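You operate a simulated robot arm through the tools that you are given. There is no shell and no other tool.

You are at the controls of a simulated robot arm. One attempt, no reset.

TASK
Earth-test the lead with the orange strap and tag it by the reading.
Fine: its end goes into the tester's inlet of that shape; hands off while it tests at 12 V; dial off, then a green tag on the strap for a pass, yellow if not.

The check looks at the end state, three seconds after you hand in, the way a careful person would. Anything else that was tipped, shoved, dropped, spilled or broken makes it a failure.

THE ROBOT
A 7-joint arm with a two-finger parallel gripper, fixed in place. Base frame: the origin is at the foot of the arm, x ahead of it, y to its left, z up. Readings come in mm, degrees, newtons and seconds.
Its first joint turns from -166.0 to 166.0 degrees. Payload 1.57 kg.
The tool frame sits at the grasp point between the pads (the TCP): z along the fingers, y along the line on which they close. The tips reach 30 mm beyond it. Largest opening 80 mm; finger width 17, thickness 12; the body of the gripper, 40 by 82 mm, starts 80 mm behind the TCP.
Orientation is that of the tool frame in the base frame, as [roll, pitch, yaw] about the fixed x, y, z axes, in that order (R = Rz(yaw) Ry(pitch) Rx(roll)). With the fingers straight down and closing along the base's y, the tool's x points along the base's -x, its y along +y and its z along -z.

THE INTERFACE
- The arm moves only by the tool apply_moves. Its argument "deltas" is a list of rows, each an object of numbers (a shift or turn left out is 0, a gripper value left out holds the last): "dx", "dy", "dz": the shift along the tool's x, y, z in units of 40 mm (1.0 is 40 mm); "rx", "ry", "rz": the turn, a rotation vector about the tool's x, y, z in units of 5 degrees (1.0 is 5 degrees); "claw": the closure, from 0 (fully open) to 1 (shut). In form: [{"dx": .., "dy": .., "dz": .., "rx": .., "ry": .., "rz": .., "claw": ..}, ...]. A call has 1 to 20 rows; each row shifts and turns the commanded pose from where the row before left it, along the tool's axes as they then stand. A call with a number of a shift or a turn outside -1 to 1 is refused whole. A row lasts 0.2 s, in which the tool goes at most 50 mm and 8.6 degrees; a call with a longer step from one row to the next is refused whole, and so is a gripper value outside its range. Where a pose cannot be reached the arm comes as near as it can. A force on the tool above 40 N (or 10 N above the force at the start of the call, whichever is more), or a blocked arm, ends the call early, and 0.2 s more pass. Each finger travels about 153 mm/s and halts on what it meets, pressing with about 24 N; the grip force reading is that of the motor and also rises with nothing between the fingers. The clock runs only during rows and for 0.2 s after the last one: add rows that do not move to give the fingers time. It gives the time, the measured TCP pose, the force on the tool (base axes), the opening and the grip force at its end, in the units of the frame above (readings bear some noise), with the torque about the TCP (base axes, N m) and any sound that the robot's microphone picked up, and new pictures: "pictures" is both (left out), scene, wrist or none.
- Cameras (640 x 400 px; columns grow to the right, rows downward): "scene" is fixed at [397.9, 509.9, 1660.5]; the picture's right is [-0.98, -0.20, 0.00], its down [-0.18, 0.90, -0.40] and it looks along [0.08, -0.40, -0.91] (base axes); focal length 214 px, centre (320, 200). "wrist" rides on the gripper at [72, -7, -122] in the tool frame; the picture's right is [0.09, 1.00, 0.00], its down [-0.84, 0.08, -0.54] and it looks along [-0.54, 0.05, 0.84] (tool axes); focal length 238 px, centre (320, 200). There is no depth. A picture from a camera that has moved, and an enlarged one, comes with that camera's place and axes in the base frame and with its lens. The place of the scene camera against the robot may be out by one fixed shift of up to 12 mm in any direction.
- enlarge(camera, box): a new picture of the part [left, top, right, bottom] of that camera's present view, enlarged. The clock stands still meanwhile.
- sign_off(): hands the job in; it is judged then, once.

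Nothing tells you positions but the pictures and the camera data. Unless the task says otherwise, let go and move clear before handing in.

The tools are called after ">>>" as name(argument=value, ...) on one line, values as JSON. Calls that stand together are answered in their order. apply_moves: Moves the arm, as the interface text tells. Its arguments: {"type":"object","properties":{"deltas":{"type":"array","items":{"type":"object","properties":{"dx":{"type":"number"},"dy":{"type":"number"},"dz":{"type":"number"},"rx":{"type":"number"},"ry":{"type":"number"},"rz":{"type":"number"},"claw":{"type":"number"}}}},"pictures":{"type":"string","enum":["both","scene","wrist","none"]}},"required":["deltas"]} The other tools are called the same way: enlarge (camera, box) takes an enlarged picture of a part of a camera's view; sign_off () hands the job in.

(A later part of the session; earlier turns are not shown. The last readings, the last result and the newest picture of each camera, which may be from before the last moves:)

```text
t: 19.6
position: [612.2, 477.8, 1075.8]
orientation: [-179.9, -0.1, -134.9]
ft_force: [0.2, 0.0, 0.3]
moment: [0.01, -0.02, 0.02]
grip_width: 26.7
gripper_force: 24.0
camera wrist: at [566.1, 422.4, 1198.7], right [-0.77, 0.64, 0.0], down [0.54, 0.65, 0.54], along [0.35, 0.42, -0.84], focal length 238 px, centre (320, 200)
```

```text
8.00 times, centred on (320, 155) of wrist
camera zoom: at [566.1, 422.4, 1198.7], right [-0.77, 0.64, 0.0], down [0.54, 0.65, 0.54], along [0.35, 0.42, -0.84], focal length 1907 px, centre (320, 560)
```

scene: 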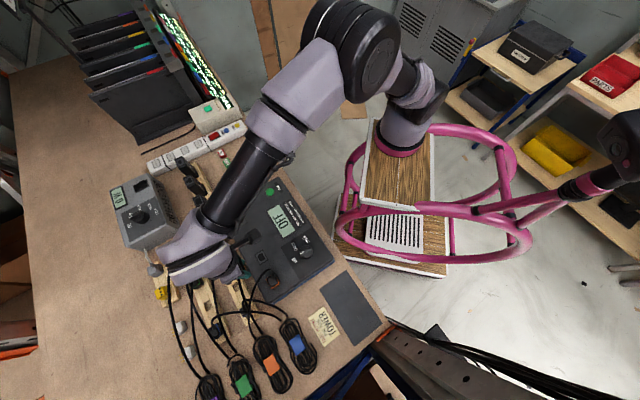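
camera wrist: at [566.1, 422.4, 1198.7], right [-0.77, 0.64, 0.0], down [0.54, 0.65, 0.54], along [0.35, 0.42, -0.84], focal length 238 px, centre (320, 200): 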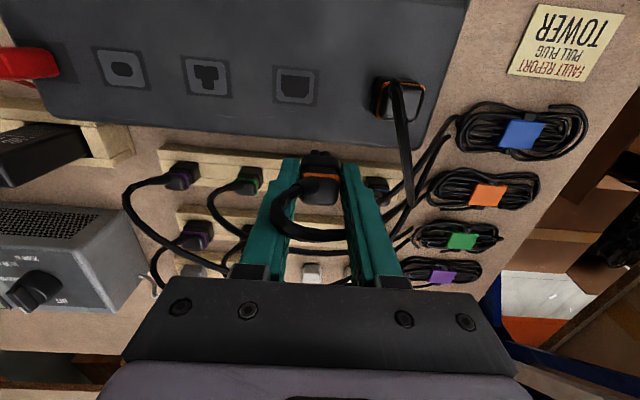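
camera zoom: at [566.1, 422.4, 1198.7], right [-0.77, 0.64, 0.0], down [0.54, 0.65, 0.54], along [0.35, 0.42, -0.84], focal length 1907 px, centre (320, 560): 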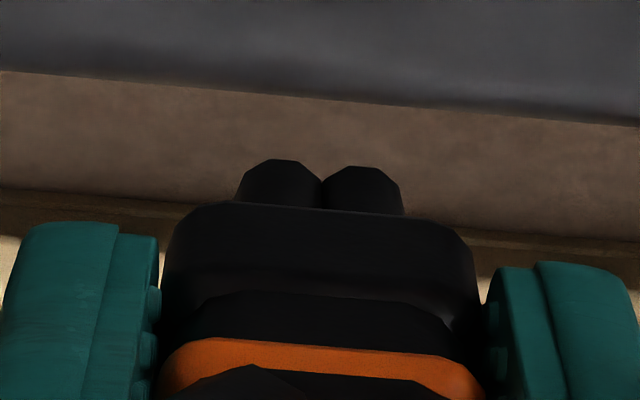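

The nose shows two lobes; I must tell the figure-8 shape from the cloverleaf before plugging. I'll move over the tester and tilt the gripper so the scene camera can see the nose from its side.

>>> apply_moves(deltas=[{"dz": -0.4, "dy": -0.5, "dx": 0.2}, {"dz": -0.3, "dy": -0.7, "dx": 0.2}, {"dy": -0.7, "dx": 0.2}, {"dy": -0.6, "dx": 0.13}, {"rx": -0.707, "ry": 0.707}, {"rx": -0.707, "ry": 0.707}, {"rx": -0.707, "ry": 0.707}, {"rx": -0.707, "ry": 0.707}, {"rx": -0.707, "ry": 0.707}, {"rx": -0.707, "ry": 0.707}, {}], pictures="both")

>>> enlarge(camera="scene", box=[180, 190, 300, 290])

```text
t: 22.0
position: [661.3, 386.2, 1103.2]
orientation: [157.8, -20.7, -130.9]
ft_force: [0.0, -0.7, -0.2]
moment: [-0.01, -0.02, -0.01]
grip_width: 26.8
gripper_force: 24.2
camera wrist: at [683.7, 330.9, 1233.6], right [-0.67, 0.64, 0.38], down [0.74, 0.65, 0.2], along [-0.12, 0.42, -0.9], focal length 238 px, centre (320, 200)
```

scene: 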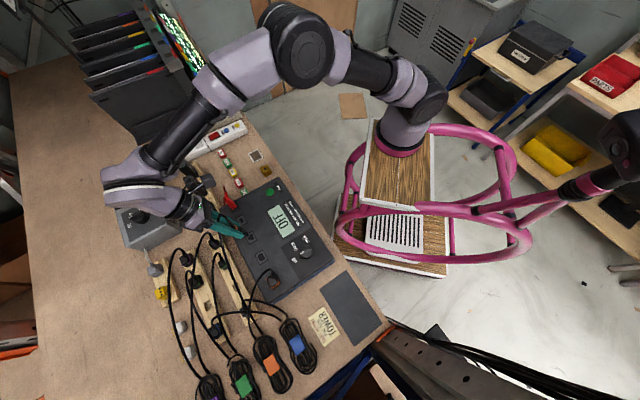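
wrist: 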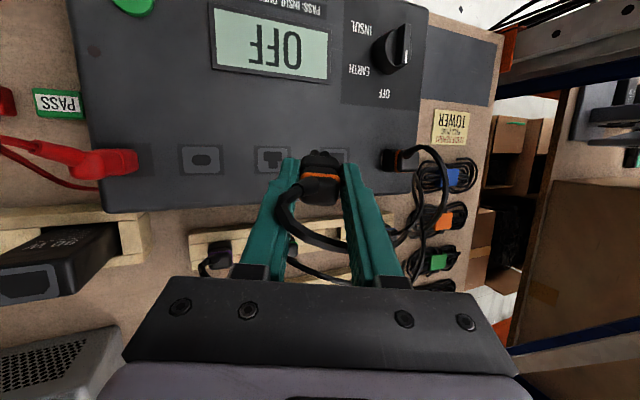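

```text
4.00 times, centred on (240, 240) of scene
camera zoom: at [397.9, 509.9, 1660.5], right [-0.98, -0.2, 0.0], down [-0.18, 0.9, -0.4], along [0.08, -0.4, -0.91], focal length 858 px, centre (640, 40)
```

zoom: 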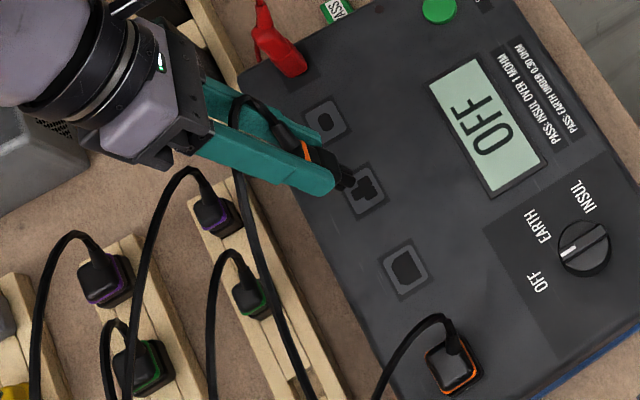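

>>> enlarge(camera="scene", box=[230, 205, 262, 230])

>>> enlarge(camera="scene", box=[210, 200, 290, 250])

```text
16.00 times, centred on (246, 218) of scene
camera zoom: at [397.9, 509.9, 1660.5], right [-0.98, -0.2, 0.0], down [-0.18, 0.9, -0.4], along [0.08, -0.4, -0.91], focal length 3432 px, centre (1504, -80)
```

zoom: 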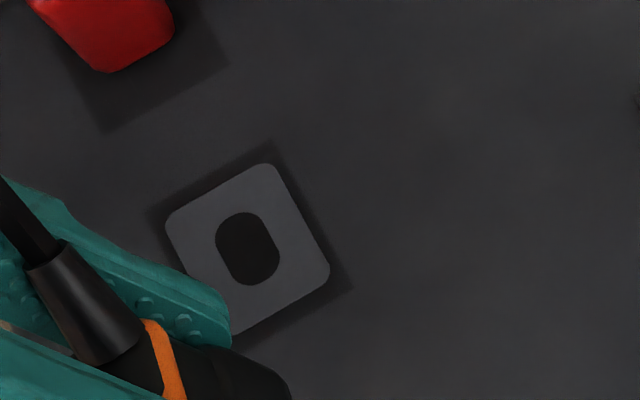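

```text
8.00 times, centred on (250, 225) of scene
camera zoom: at [397.9, 509.9, 1660.5], right [-0.98, -0.2, 0.0], down [-0.18, 0.9, -0.4], along [0.08, -0.4, -0.91], focal length 1716 px, centre (880, 0)
```

zoom: 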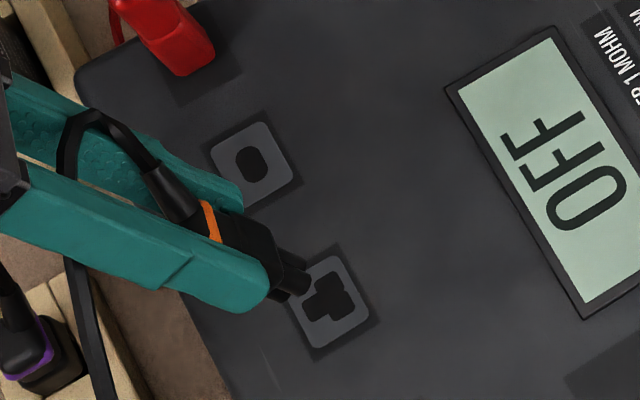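

>>> enlarge(camera="scene", box=[236, 226, 260, 242])

>>> enlarge(camera="wrist", box=[270, 130, 370, 200])

```text
16.00 times, centred on (248, 234) of scene
camera zoom: at [397.9, 509.9, 1660.5], right [-0.98, -0.2, 0.0], down [-0.18, 0.9, -0.4], along [0.08, -0.4, -0.91], focal length 3432 px, centre (1472, -344)
```

zoom: 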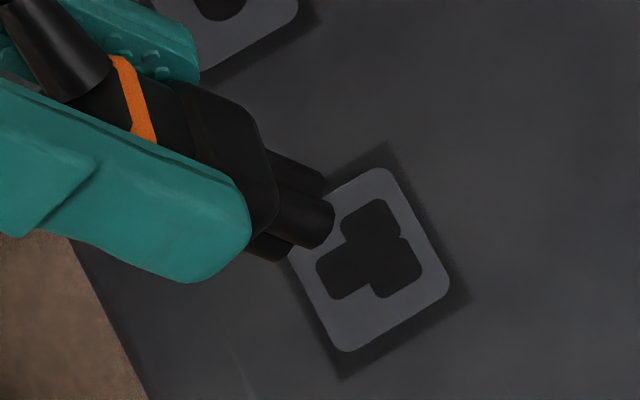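

```text
5.71 times, centred on (320, 165) of wrist
camera zoom: at [683.7, 330.9, 1233.6], right [-0.67, 0.64, 0.38], down [0.74, 0.65, 0.2], along [-0.12, 0.42, -0.9], focal length 1362 px, centre (320, 400)
```

zoom: 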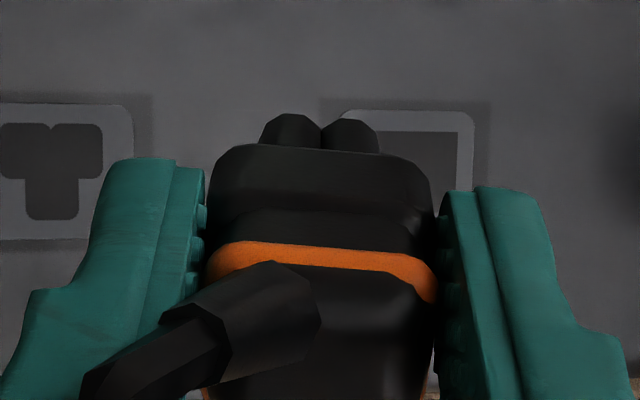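

With the tilt the scene camera clearly shows three lobes (two towards the robot, one away), so it is the cloverleaf and its orientation matches the middle inlet. Straightening up and hovering above that inlet.

>>> apply_moves(deltas=[{"rx": 0.707, "ry": -0.707}, {"rx": 0.707, "ry": -0.707}, {"rx": 0.707, "ry": -0.707}, {"rx": 0.707, "ry": -0.707}, {"rx": 0.707, "ry": -0.707}, {"rx": 0.707, "ry": -0.707}, {"dx": 0.42, "dy": -0.018, "dz": 0.5}, {"dz": 0.6}, {}, {}], pictures="both")

>>> enlarge(camera="wrist", box=[270, 100, 370, 170])

>>> enlarge(camera="scene", box=[210, 190, 290, 250])

```text
t: 24.2
position: [651.0, 374.6, 1058.9]
orientation: [-180.0, 0.0, -135.1]
ft_force: [-0.8, 0.7, -0.4]
moment: [-0.04, 0.0, -0.02]
grip_width: 27.1
gripper_force: 23.8
camera wrist: at [605.2, 319.0, 1182.9], right [-0.77, 0.64, 0.0], down [0.54, 0.65, 0.54], along [0.35, 0.42, -0.84], focal length 238 px, centre (320, 200)
```

scene: 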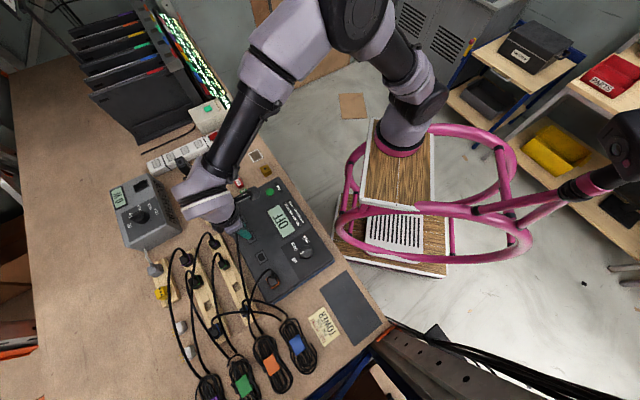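
wrist: 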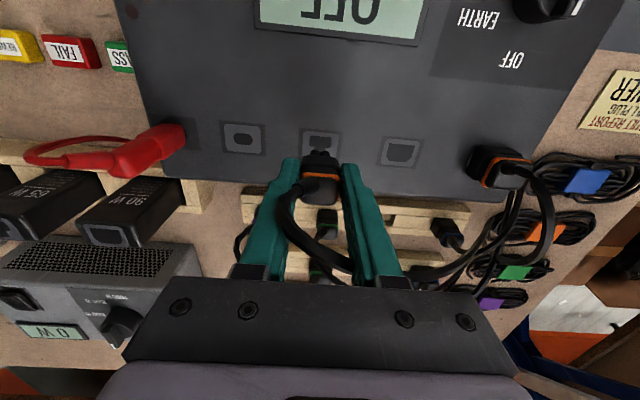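

```text
5.71 times, centred on (320, 135) of wrist
camera zoom: at [605.2, 319.0, 1182.9], right [-0.77, 0.64, 0.0], down [0.54, 0.65, 0.54], along [0.35, 0.42, -0.84], focal length 1362 px, centre (320, 571)
```

zoom: 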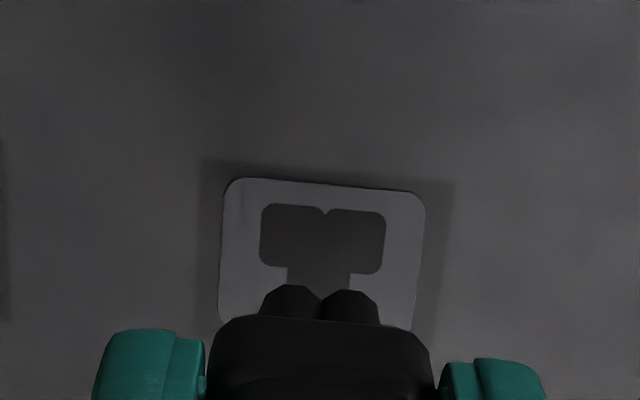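

```text
6.67 times, centred on (250, 220) of scene
camera zoom: at [397.9, 509.9, 1660.5], right [-0.98, -0.2, 0.0], down [-0.18, 0.9, -0.4], along [0.08, -0.4, -0.91], focal length 1430 px, centre (787, 67)
```

zoom: 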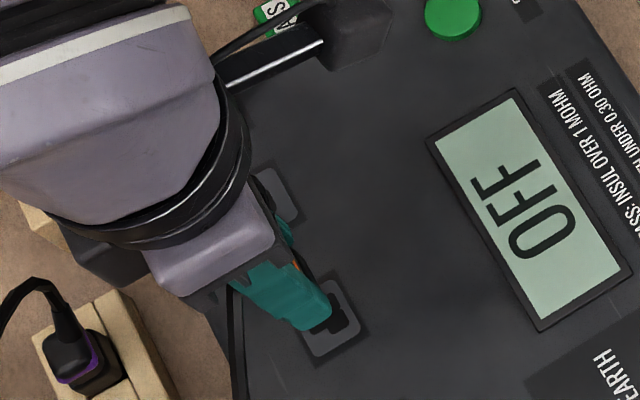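

Well aligned laterally. Descending nearer to refine the fore-aft alignment.

>>> apply_moves(deltas=[{"dz": 0.2}, {"dz": 0.2}, {}], pictures="wrist")

>>> enlarge(camera="wrist", box=[270, 110, 370, 180])

```text
t: 25.0
position: [650.4, 372.8, 1044.4]
orientation: [-179.9, 0.0, -135.1]
ft_force: [-0.2, 0.1, -0.6]
moment: [0.0, 0.05, 0.0]
grip_width: 27.2
gripper_force: 24.2
camera wrist: at [605.2, 318.6, 1167.2], right [-0.77, 0.64, 0.0], down [0.54, 0.65, 0.54], along [0.35, 0.42, -0.84], focal length 238 px, centre (320, 200)
```

wrist: 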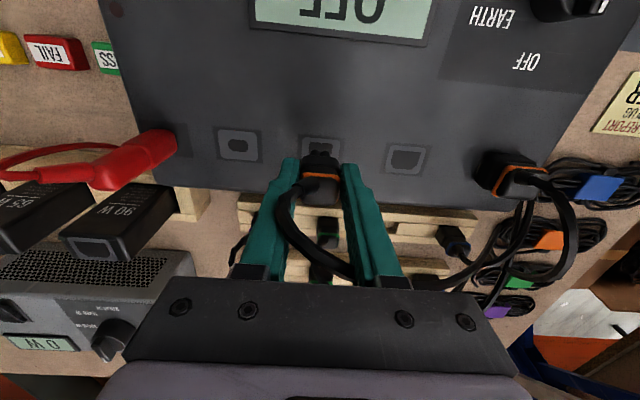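

```text
5.71 times, centred on (320, 145) of wrist
camera zoom: at [605.2, 318.6, 1167.2], right [-0.77, 0.64, 0.0], down [0.54, 0.65, 0.54], along [0.35, 0.42, -0.84], focal length 1362 px, centre (320, 514)
```

zoom: 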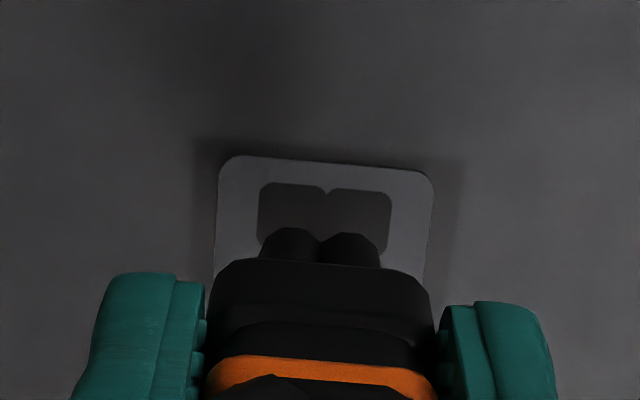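

>>> apply_moves(deltas=[{"dz": 0.15}, {"dz": 0.12}, {}], pictures="wrist")

>>> enlarge(camera="wrist", box=[280, 125, 360, 175])

>>> enlarge(camera="scene", box=[230, 200, 278, 240])

```text
t: 25.8
position: [651.2, 373.6, 1032.6]
orientation: [-180.0, 0.0, -134.9]
ft_force: [-0.5, -1.6, -0.5]
moment: [0.06, 0.03, -0.01]
grip_width: 27.0
gripper_force: 24.4
camera wrist: at [605.3, 318.6, 1156.3], right [-0.77, 0.64, 0.0], down [0.54, 0.65, 0.54], along [0.35, 0.42, -0.84], focal length 238 px, centre (320, 200)
```

wrist: 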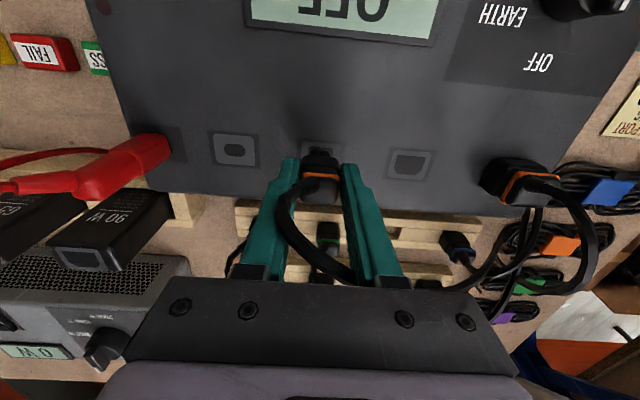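

```text
8.00 times, centred on (320, 150) of wrist
camera zoom: at [605.3, 318.6, 1156.3], right [-0.77, 0.64, 0.0], down [0.54, 0.65, 0.54], along [0.35, 0.42, -0.84], focal length 1907 px, centre (320, 600)
```

zoom: 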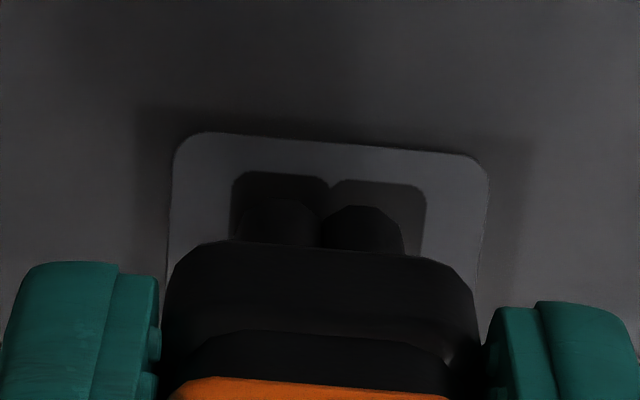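

```text
10.00 times, centred on (254, 220) of scene
camera zoom: at [397.9, 509.9, 1660.5], right [-0.98, -0.2, 0.0], down [-0.18, 0.9, -0.4], along [0.08, -0.4, -0.91], focal length 2145 px, centre (980, 0)
```

zoom: 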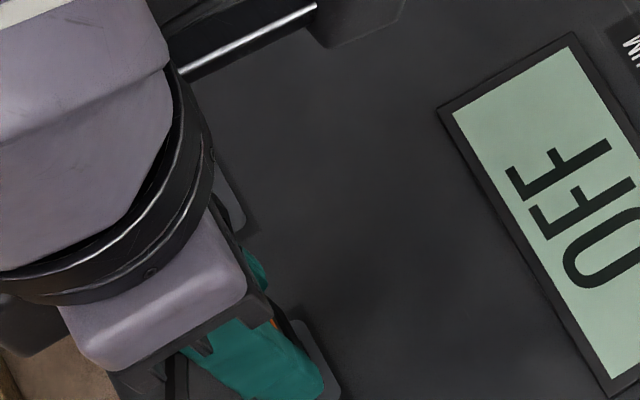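

>>> apply_moves(deltas=[{"dz": 0.075, "dy": 0.018}, {}], pictures="wrist")

>>> enlarge(camera="wrist", box=[290, 130, 350, 170])

```text
t: 26.4
position: [650.5, 373.8, 1030.2]
orientation: [-179.9, 0.1, -135.1]
ft_force: [-0.4, -1.3, 0.1]
moment: [0.03, -0.01, -0.01]
grip_width: 27.2
gripper_force: 24.1
camera wrist: at [604.8, 319.1, 1153.3], right [-0.77, 0.64, 0.0], down [0.54, 0.65, 0.54], along [0.35, 0.42, -0.84], focal length 238 px, centre (320, 200)
```

wrist: 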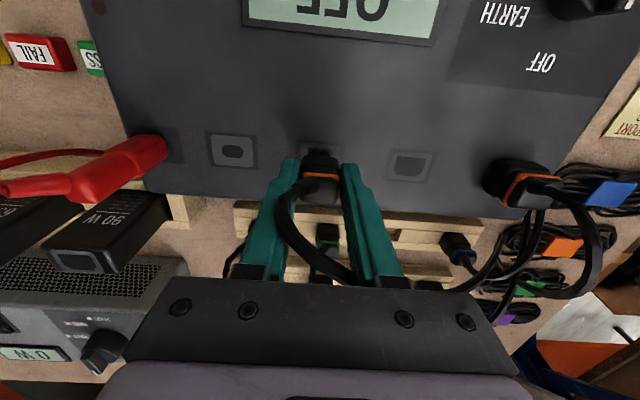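

```text
10.00 times, centred on (320, 150) of wrist
camera zoom: at [604.8, 319.1, 1153.3], right [-0.77, 0.64, 0.0], down [0.54, 0.65, 0.54], along [0.35, 0.42, -0.84], focal length 2384 px, centre (320, 700)
```

zoom: 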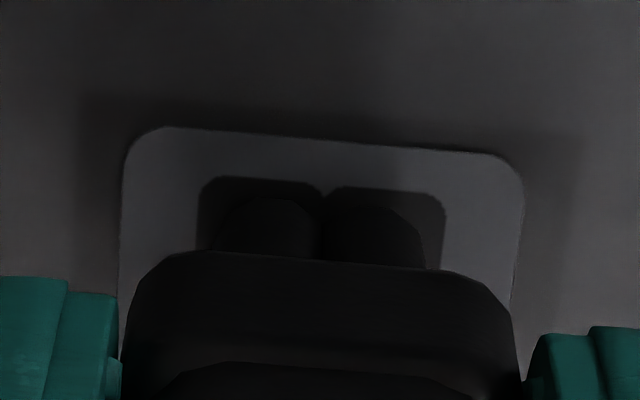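

>>> apply_moves(deltas=[{"dz": 0.05}, {"dz": 0.05}, {}], pictures="wrist")

>>> enlarge(camera="wrist", box=[290, 130, 350, 170])

```text
t: 27.2
position: [650.2, 374.4, 1025.8]
orientation: [-180.0, 0.0, -135.0]
ft_force: [0.0, -0.4, -0.7]
moment: [0.0, -0.01, -0.02]
grip_width: 26.7
gripper_force: 23.5
camera wrist: at [605.0, 318.8, 1149.0], right [-0.77, 0.64, 0.0], down [0.54, 0.65, 0.54], along [0.35, 0.42, -0.84], focal length 238 px, centre (320, 200)
```

wrist: 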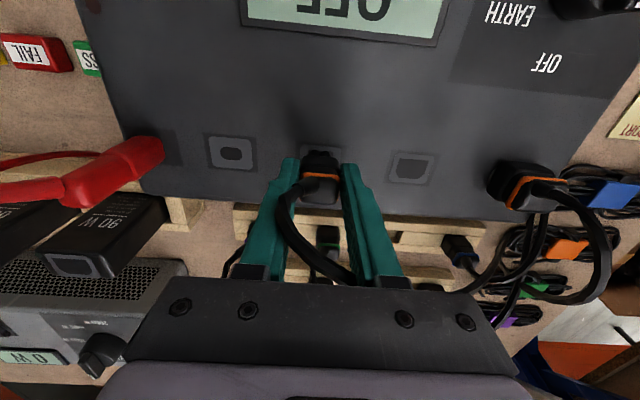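

```text
10.00 times, centred on (320, 150) of wrist
camera zoom: at [605.0, 318.8, 1149.0], right [-0.77, 0.64, 0.0], down [0.54, 0.65, 0.54], along [0.35, 0.42, -0.84], focal length 2384 px, centre (320, 700)
```

zoom: 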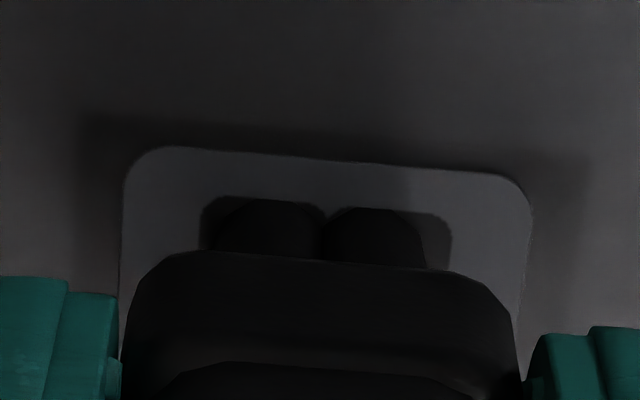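

>>> apply_moves(deltas=[{"dx": -0.015, "dy": 0.013}, {"dz": 0.05}, {"dz": 0.05}, {}], pictures="wrist")

>>> enlarge(camera="wrist", box=[290, 130, 350, 170])

```text
t: 28.2
position: [650.4, 375.9, 1022.0]
orientation: [-180.0, -0.1, -135.0]
ft_force: [-0.3, -0.6, -0.1]
moment: [0.01, 0.0, -0.01]
grip_width: 26.9
gripper_force: 23.8
camera wrist: at [604.7, 319.5, 1145.0], right [-0.77, 0.64, 0.0], down [0.54, 0.65, 0.54], along [0.35, 0.42, -0.84], focal length 238 px, centre (320, 200)
```

wrist: 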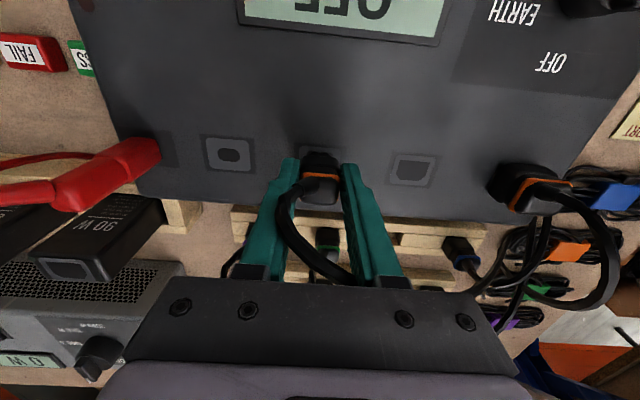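

```text
10.00 times, centred on (320, 150) of wrist
camera zoom: at [604.7, 319.5, 1145.0], right [-0.77, 0.64, 0.0], down [0.54, 0.65, 0.54], along [0.35, 0.42, -0.84], focal length 2384 px, centre (320, 700)
```

zoom: 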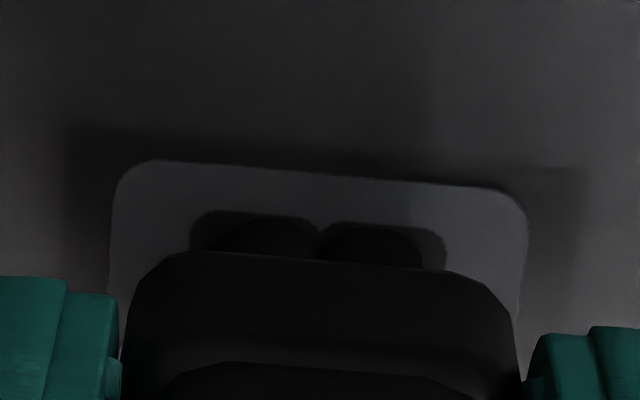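

The nose is entering the inlet with no resistance. Continuing down gently.

>>> apply_moves(deltas=[{"dz": 0.075}, {"dz": 0.075}, {}], pictures="wrist")

>>> enlarge(camera="wrist", box=[290, 130, 350, 170])

```text
t: 29.0
position: [651.1, 374.6, 1014.9]
orientation: [-179.9, 0.0, -135.0]
ft_force: [0.4, -1.0, -1.2]
moment: [0.0, 0.0, 0.01]
grip_width: 26.8
gripper_force: 24.2
camera wrist: at [604.9, 319.7, 1138.9], right [-0.77, 0.64, 0.0], down [0.54, 0.65, 0.54], along [0.35, 0.42, -0.84], focal length 238 px, centre (320, 200)
```

wrist: 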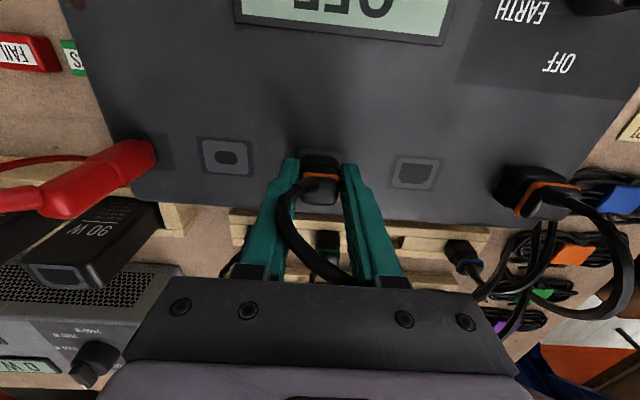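

```text
10.00 times, centred on (320, 150) of wrist
camera zoom: at [604.9, 319.7, 1138.9], right [-0.77, 0.64, 0.0], down [0.54, 0.65, 0.54], along [0.35, 0.42, -0.84], focal length 2384 px, centre (320, 700)
```

zoom: 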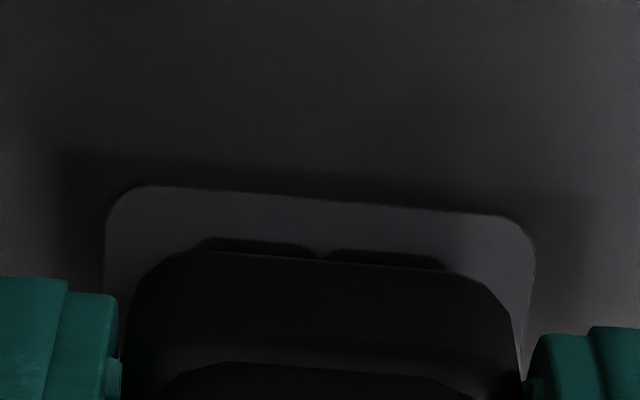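

>>> apply_moves(deltas=[{"dz": 0.075}, {"dz": 0.05}, {}], pictures="wrist")

>>> enlarge(camera="wrist", box=[280, 130, 360, 180])

```text
t: 29.8
position: [650.8, 375.1, 1012.3]
orientation: [-180.0, 0.1, -135.0]
ft_force: [-1.3, -3.3, 12.7]
moment: [-0.09, 0.04, -0.01]
grip_width: 26.7
gripper_force: 24.3
camera wrist: at [604.7, 319.6, 1134.7], right [-0.77, 0.64, 0.0], down [0.54, 0.65, 0.54], along [0.35, 0.42, -0.84], focal length 238 px, centre (320, 200)
```

wrist: 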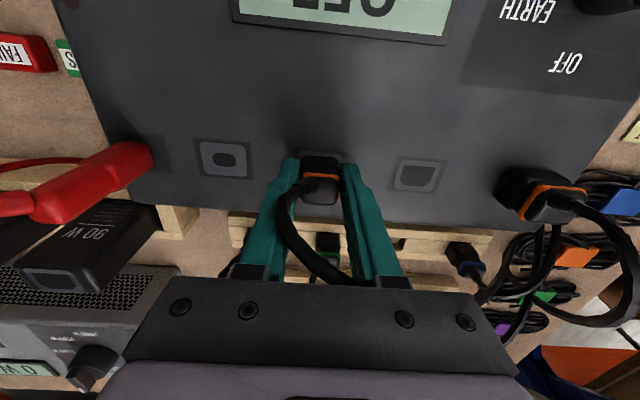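

```text
8.00 times, centred on (320, 155) of wrist
camera zoom: at [604.7, 319.6, 1134.7], right [-0.77, 0.64, 0.0], down [0.54, 0.65, 0.54], along [0.35, 0.42, -0.84], focal length 1907 px, centre (320, 560)
```

zoom: 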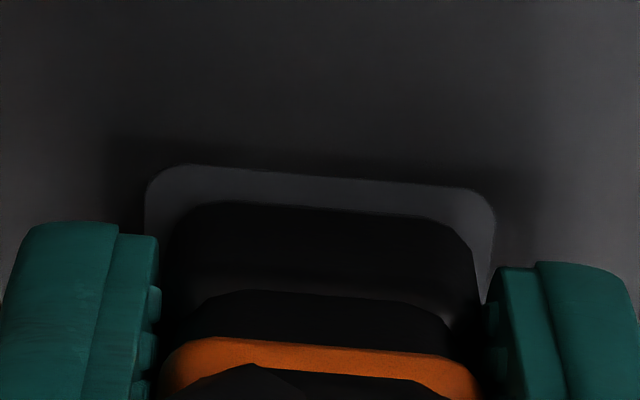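

>>> apply_moves(deltas=[{"dz": 0.05}, {}], pictures="wrist")

>>> enlarge(camera="wrist", box=[280, 130, 360, 180])

```text
t: 30.4
position: [649.6, 373.5, 1009.3]
orientation: [179.9, 0.2, -135.0]
ft_force: [0.5, 0.6, 18.1]
moment: [0.06, -0.09, -0.02]
grip_width: 27.2
gripper_force: 23.9
camera wrist: at [604.9, 319.7, 1132.6], right [-0.77, 0.64, 0.0], down [0.54, 0.65, 0.54], along [0.35, 0.42, -0.84], focal length 238 px, centre (320, 200)
```

wrist: 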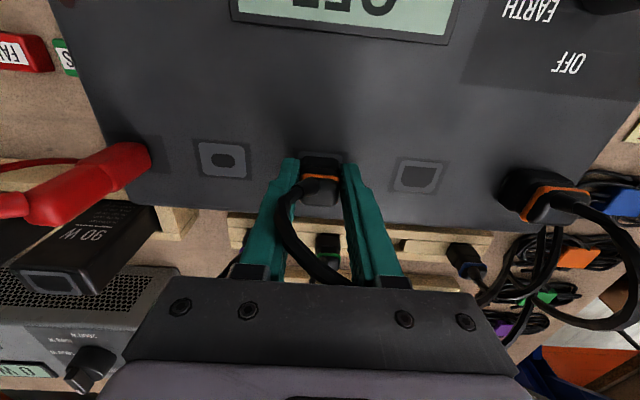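

```text
8.00 times, centred on (320, 155) of wrist
camera zoom: at [604.9, 319.7, 1132.6], right [-0.77, 0.64, 0.0], down [0.54, 0.65, 0.54], along [0.35, 0.42, -0.84], focal length 1907 px, centre (320, 560)
```

zoom: 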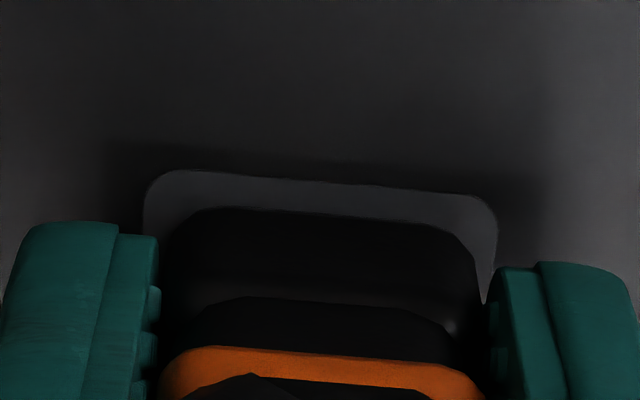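

The plug now bottoms out (18 N, and the body no longer moves against the plate). I'll release, lift straight off, and inspect.

>>> apply_moves(deltas=[{"dz": -0.05}, {"claw": 0.5}, {"claw": 0.5}, {"dz": -0.3}, {"dz": -0.6}, {"dz": -0.8}, {"dz": -0.8}, {}], pictures="both")

>>> enlarge(camera="wrist", box=[240, 70, 400, 170])

>>> enlarge(camera="scene", box=[210, 190, 310, 300])

```text
t: 32.2
position: [651.3, 375.2, 1112.3]
orientation: [180.0, 0.0, -135.1]
ft_force: [-0.4, 0.1, 0.2]
moment: [0.02, 0.0, 0.02]
grip_width: 39.8
gripper_force: 0.2
camera wrist: at [605.7, 319.4, 1234.8], right [-0.77, 0.64, 0.0], down [0.54, 0.65, 0.54], along [0.35, 0.42, -0.84], focal length 238 px, centre (320, 200)
```

scene: 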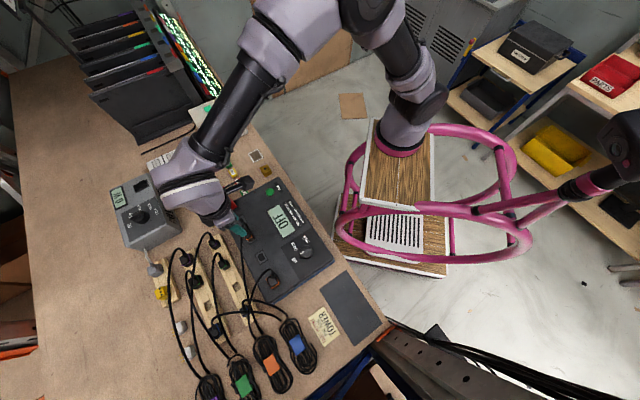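
wrist: 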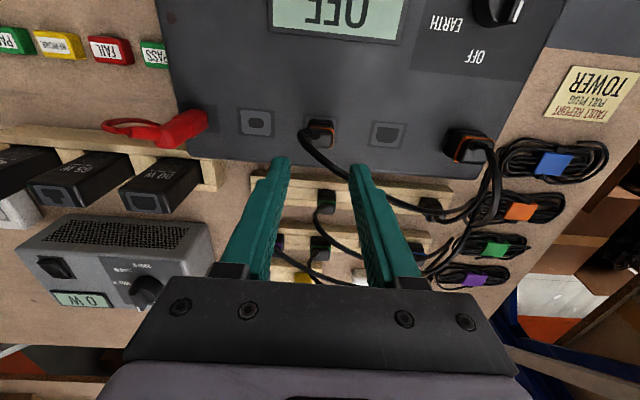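

```text
4.00 times, centred on (320, 120) of wrist
camera zoom: at [605.7, 319.4, 1234.8], right [-0.77, 0.64, 0.0], down [0.54, 0.65, 0.54], along [0.35, 0.42, -0.84], focal length 953 px, centre (320, 520)
```

zoom: 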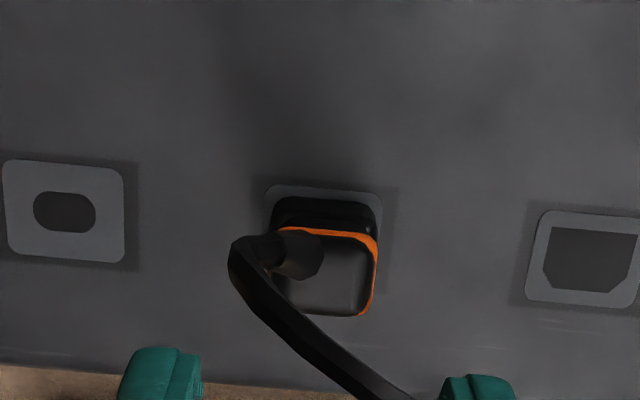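

```text
3.64 times, centred on (260, 245) of scene
camera zoom: at [397.9, 509.9, 1660.5], right [-0.98, -0.2, 0.0], down [-0.18, 0.9, -0.4], along [0.08, -0.4, -0.91], focal length 780 px, centre (538, 36)
```

zoom: 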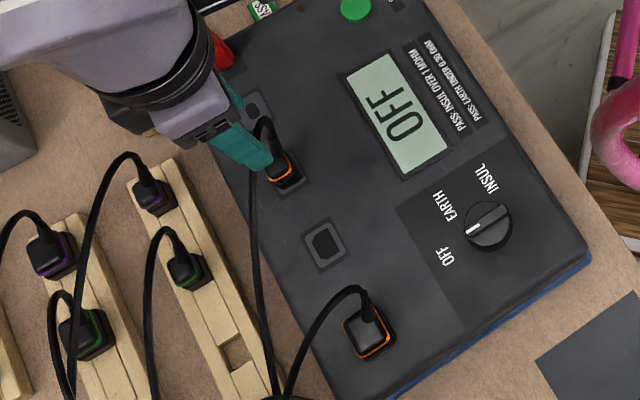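

>>> enlarge(camera="wrist", box=[295, 105, 345, 155])

>>> enlarge(camera="scene", box=[236, 222, 264, 246])

>>> enlarge(camera="scene", box=[256, 262, 284, 286])

>>> enlarge(camera="wrist", box=[420, 0, 560, 90])

```text
8.00 times, centred on (320, 130) of wrist
camera zoom: at [605.7, 319.4, 1234.8], right [-0.77, 0.64, 0.0], down [0.54, 0.65, 0.54], along [0.35, 0.42, -0.84], focal length 1907 px, centre (320, 760)
```

zoom: 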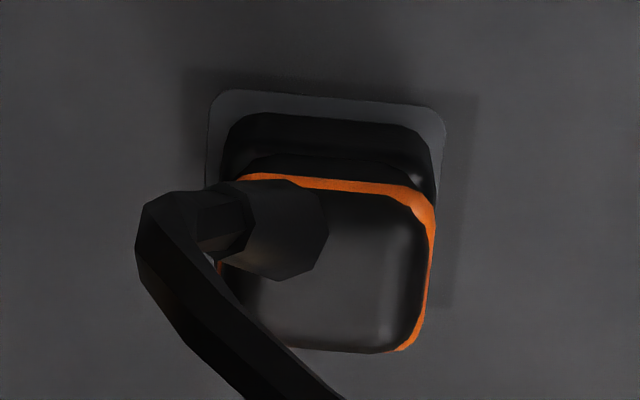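

```text
16.00 times, centred on (250, 234) of scene
camera zoom: at [397.9, 509.9, 1660.5], right [-0.98, -0.2, 0.0], down [-0.18, 0.9, -0.4], along [0.08, -0.4, -0.91], focal length 3432 px, centre (1440, -344)
```

zoom: 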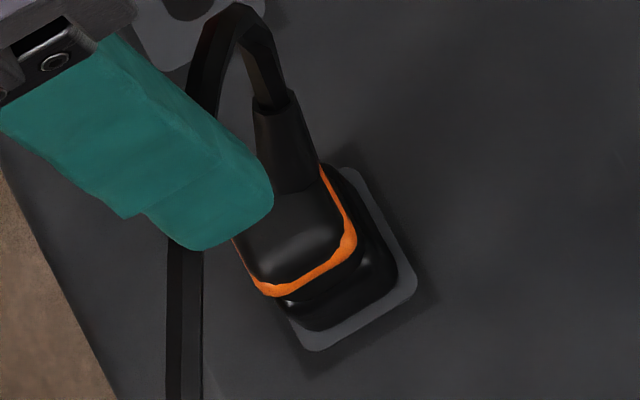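

```text
16.00 times, centred on (270, 274) of scene
camera zoom: at [397.9, 509.9, 1660.5], right [-0.98, -0.2, 0.0], down [-0.18, 0.9, -0.4], along [0.08, -0.4, -0.91], focal length 3432 px, centre (1120, -984)
```

zoom: 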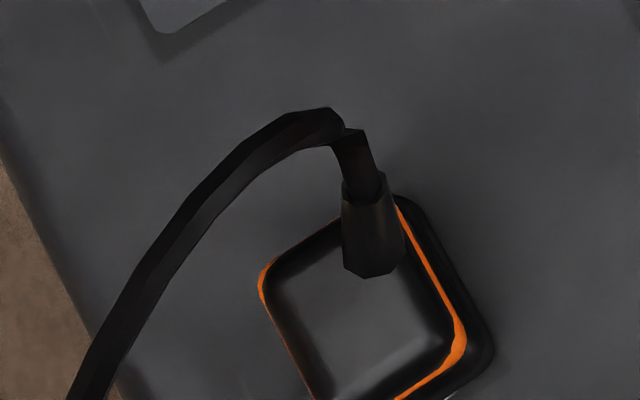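

```text
4.44 times, centred on (490, 45) of wrist
camera zoom: at [605.7, 319.4, 1234.8], right [-0.77, 0.64, 0.0], down [0.54, 0.65, 0.54], along [0.35, 0.42, -0.84], focal length 1059 px, centre (-436, 889)
```

zoom: 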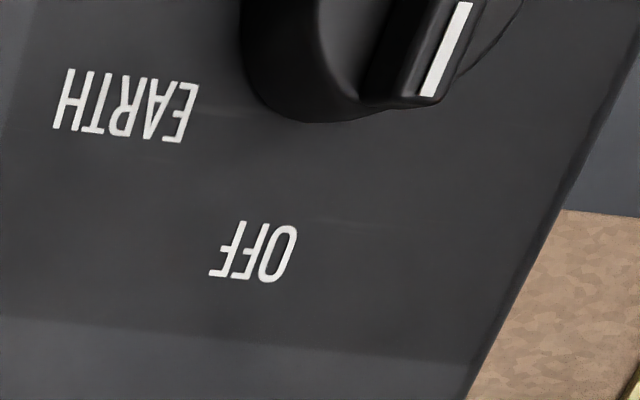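

The plug sits square in the cloverleaf inlet with its collar on the plate. Next is the dial: pointer now at OFF, with EARTH about 60° clockwise seen from above. Moving the camera over the dial.

>>> apply_moves(deltas=[{"dx": 0.58, "dy": 0.7425}, {"dx": 0.58, "dy": 0.7425}, {"dx": 0.58, "dy": 0.7425}, {"dx": 0.58, "dy": 0.7425}, {"dx": 0.58, "dy": 0.7425}, {}], pictures="both")

>>> enlarge(camera="wrist", box=[240, 70, 400, 170])

>>> enlarge(camera="scene", box=[220, 200, 300, 260])

```text
t: 33.6
position: [463.8, 397.2, 1110.5]
orientation: [180.0, -0.1, -135.1]
ft_force: [-0.5, -1.1, 0.3]
moment: [0.01, 0.02, 0.03]
grip_width: 39.9
gripper_force: 0.0
camera wrist: at [417.5, 342.1, 1233.6], right [-0.77, 0.64, 0.0], down [0.54, 0.65, 0.54], along [0.35, 0.42, -0.84], focal length 238 px, centre (320, 200)
```

scene: 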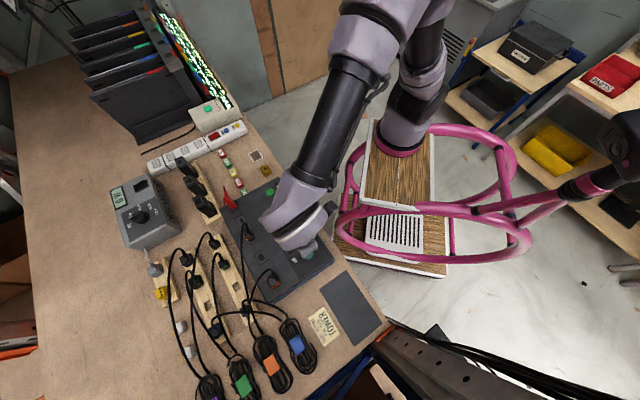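
wrist: 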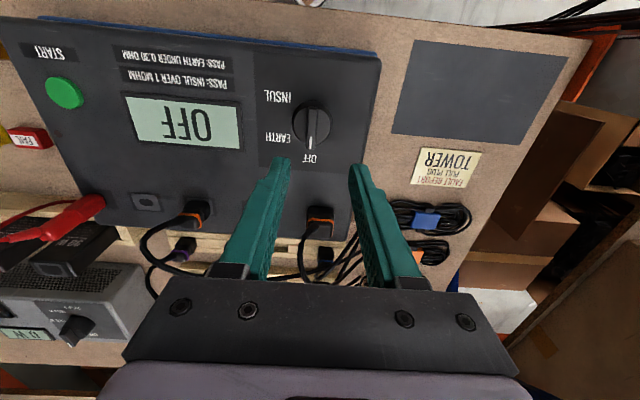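

```text
4.00 times, centred on (320, 120) of wrist
camera zoom: at [417.5, 342.1, 1233.6], right [-0.77, 0.64, 0.0], down [0.54, 0.65, 0.54], along [0.35, 0.42, -0.84], focal length 953 px, centre (320, 520)
```

zoom: 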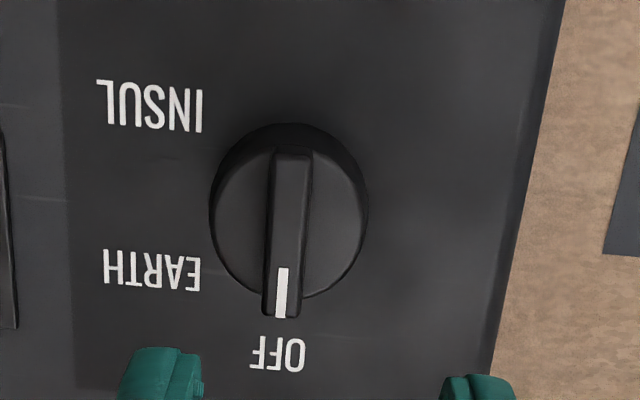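

```text
6.67 times, centred on (260, 230) of scene
camera zoom: at [397.9, 509.9, 1660.5], right [-0.98, -0.2, 0.0], down [-0.18, 0.9, -0.4], along [0.08, -0.4, -0.91], focal length 1430 px, centre (720, 0)
```

zoom: 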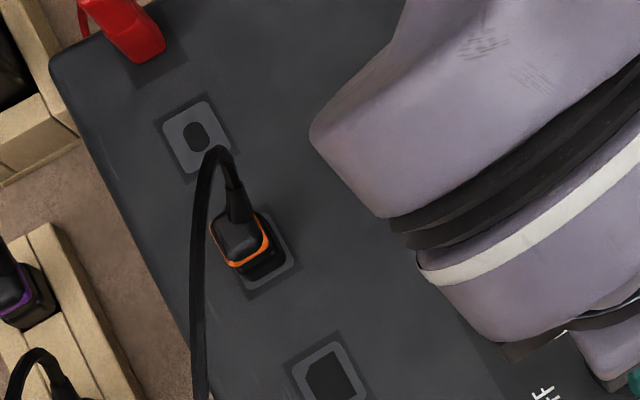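

>>> apply_moves(deltas=[{"dx": 0.125, "dy": -0.225, "dz": 0.5}, {"dz": 0.75}, {"dz": 0.25}, {}], pictures="wrist")

>>> enlarge(camera="wrist", box=[240, 100, 400, 200])

```text
t: 34.6
position: [466.7, 388.6, 1051.5]
orientation: [180.0, 0.0, -135.1]
ft_force: [0.1, -0.8, 0.6]
moment: [0.0, 0.01, -0.02]
grip_width: 39.9
gripper_force: 0.0
camera wrist: at [420.8, 332.8, 1174.1], right [-0.77, 0.64, 0.0], down [0.54, 0.65, 0.54], along [0.35, 0.42, -0.84], focal length 238 px, centre (320, 200)
```

wrist: 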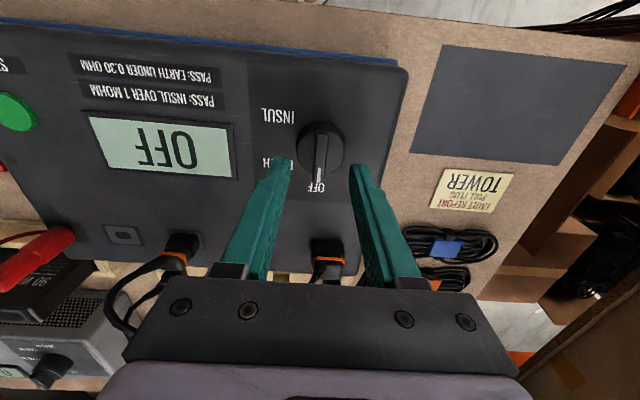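

```text
4.00 times, centred on (320, 150) of wrist
camera zoom: at [420.8, 332.8, 1174.1], right [-0.77, 0.64, 0.0], down [0.54, 0.65, 0.54], along [0.35, 0.42, -0.84], focal length 953 px, centre (320, 400)
```

zoom: 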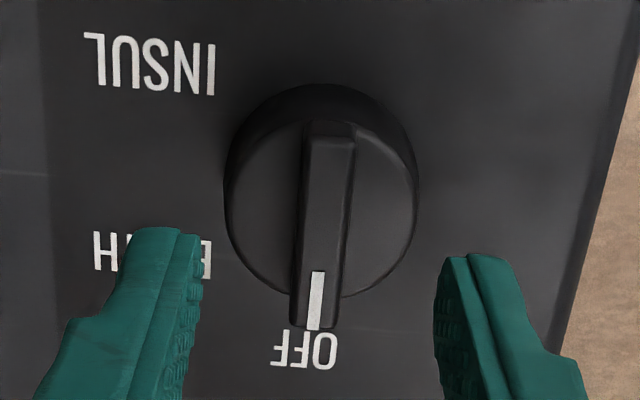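

The TCP is centred over the dial's bar (bar along the pointer, fingers closing across it). Lowering to straddle the bar.

>>> apply_moves(deltas=[{"claw": 0.6}, {"dz": 0.3}, {"dz": 0.3}, {}], pictures="both")

>>> enlarge(camera="wrist", box=[240, 120, 400, 220])

>>> enlarge(camera="scene", box=[260, 210, 340, 270])

```text
t: 35.6
position: [465.1, 387.9, 1026.5]
orientation: [-180.0, 0.0, -135.0]
ft_force: [0.3, 0.2, 0.7]
moment: [-0.03, 0.01, -0.01]
grip_width: 31.9
gripper_force: 0.2
camera wrist: at [420.1, 332.9, 1149.6], right [-0.77, 0.64, 0.0], down [0.54, 0.65, 0.54], along [0.35, 0.42, -0.84], focal length 238 px, centre (320, 200)
```

scene: 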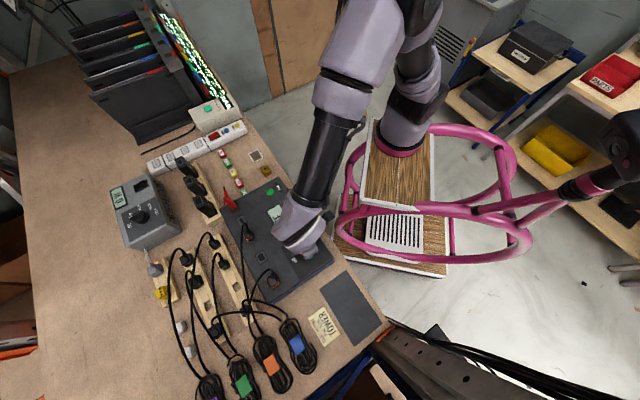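
wrist: 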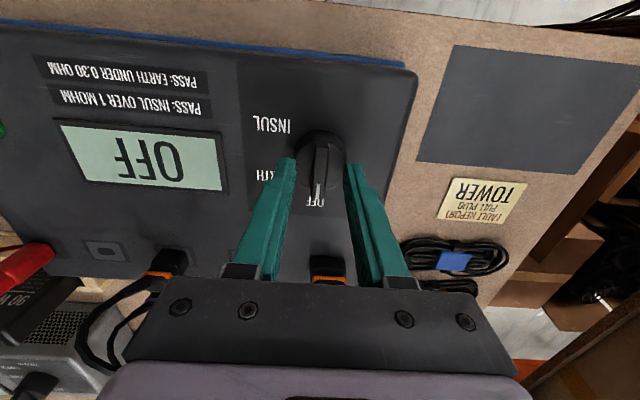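

```text
4.00 times, centred on (320, 170) of wrist
camera zoom: at [420.1, 332.9, 1149.6], right [-0.77, 0.64, 0.0], down [0.54, 0.65, 0.54], along [0.35, 0.42, -0.84], focal length 953 px, centre (320, 320)
```

zoom: 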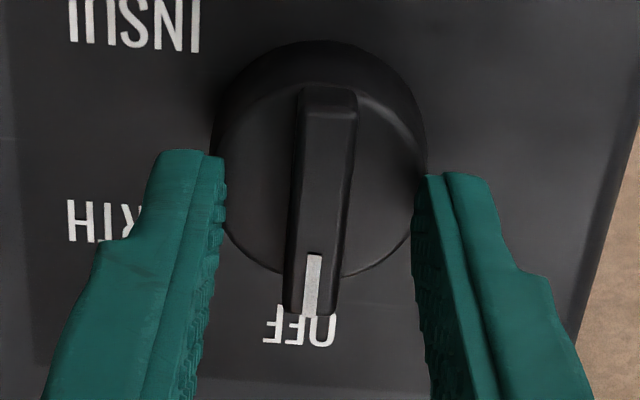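

```text
6.67 times, centred on (300, 240) of scene
camera zoom: at [397.9, 509.9, 1660.5], right [-0.98, -0.2, 0.0], down [-0.18, 0.9, -0.4], along [0.08, -0.4, -0.91], focal length 1430 px, centre (453, -67)
```

zoom: 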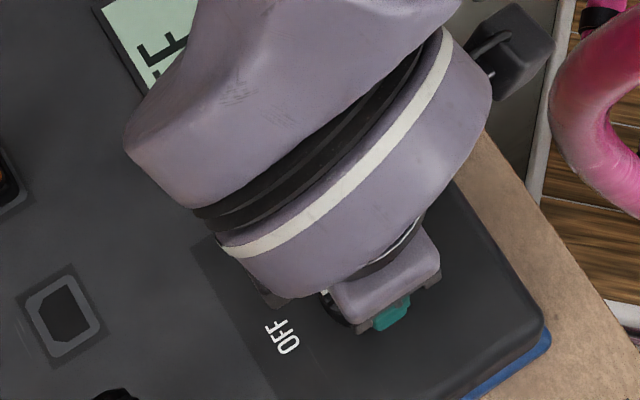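

>>> apply_moves(deltas=[{"dz": 0.08}, {}, {"claw": 1}, {"claw": 1}, {"claw": 1}], pictures="wrist")

>>> enlarge(camera="wrist", box=[240, 120, 400, 220])

```text
t: 36.8
position: [465.5, 388.2, 1024.3]
orientation: [180.0, 0.0, -135.0]
ft_force: [-0.8, -0.2, -1.6]
moment: [0.07, -0.06, -0.01]
grip_width: 10.0
gripper_force: 28.0
camera wrist: at [420.4, 332.9, 1146.6], right [-0.77, 0.64, 0.0], down [0.54, 0.65, 0.54], along [0.35, 0.42, -0.84], focal length 238 px, centre (320, 200)
```

wrist: 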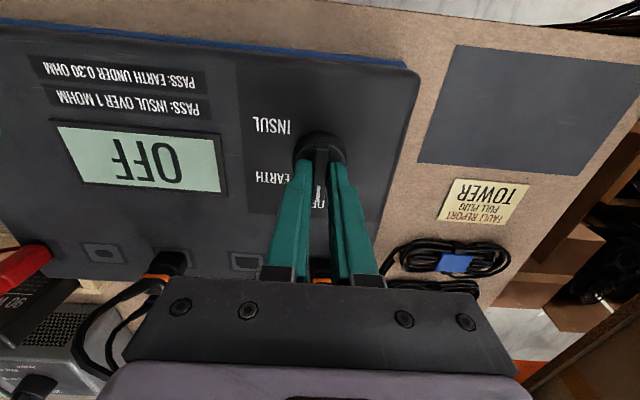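

```text
4.00 times, centred on (320, 170) of wrist
camera zoom: at [420.4, 332.9, 1146.6], right [-0.77, 0.64, 0.0], down [0.54, 0.65, 0.54], along [0.35, 0.42, -0.84], focal length 953 px, centre (320, 320)
```

zoom: 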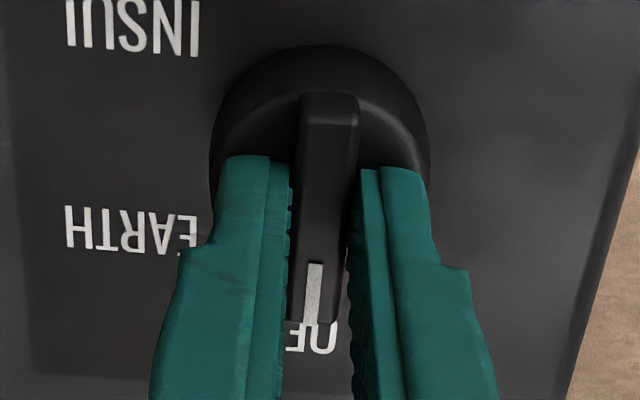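

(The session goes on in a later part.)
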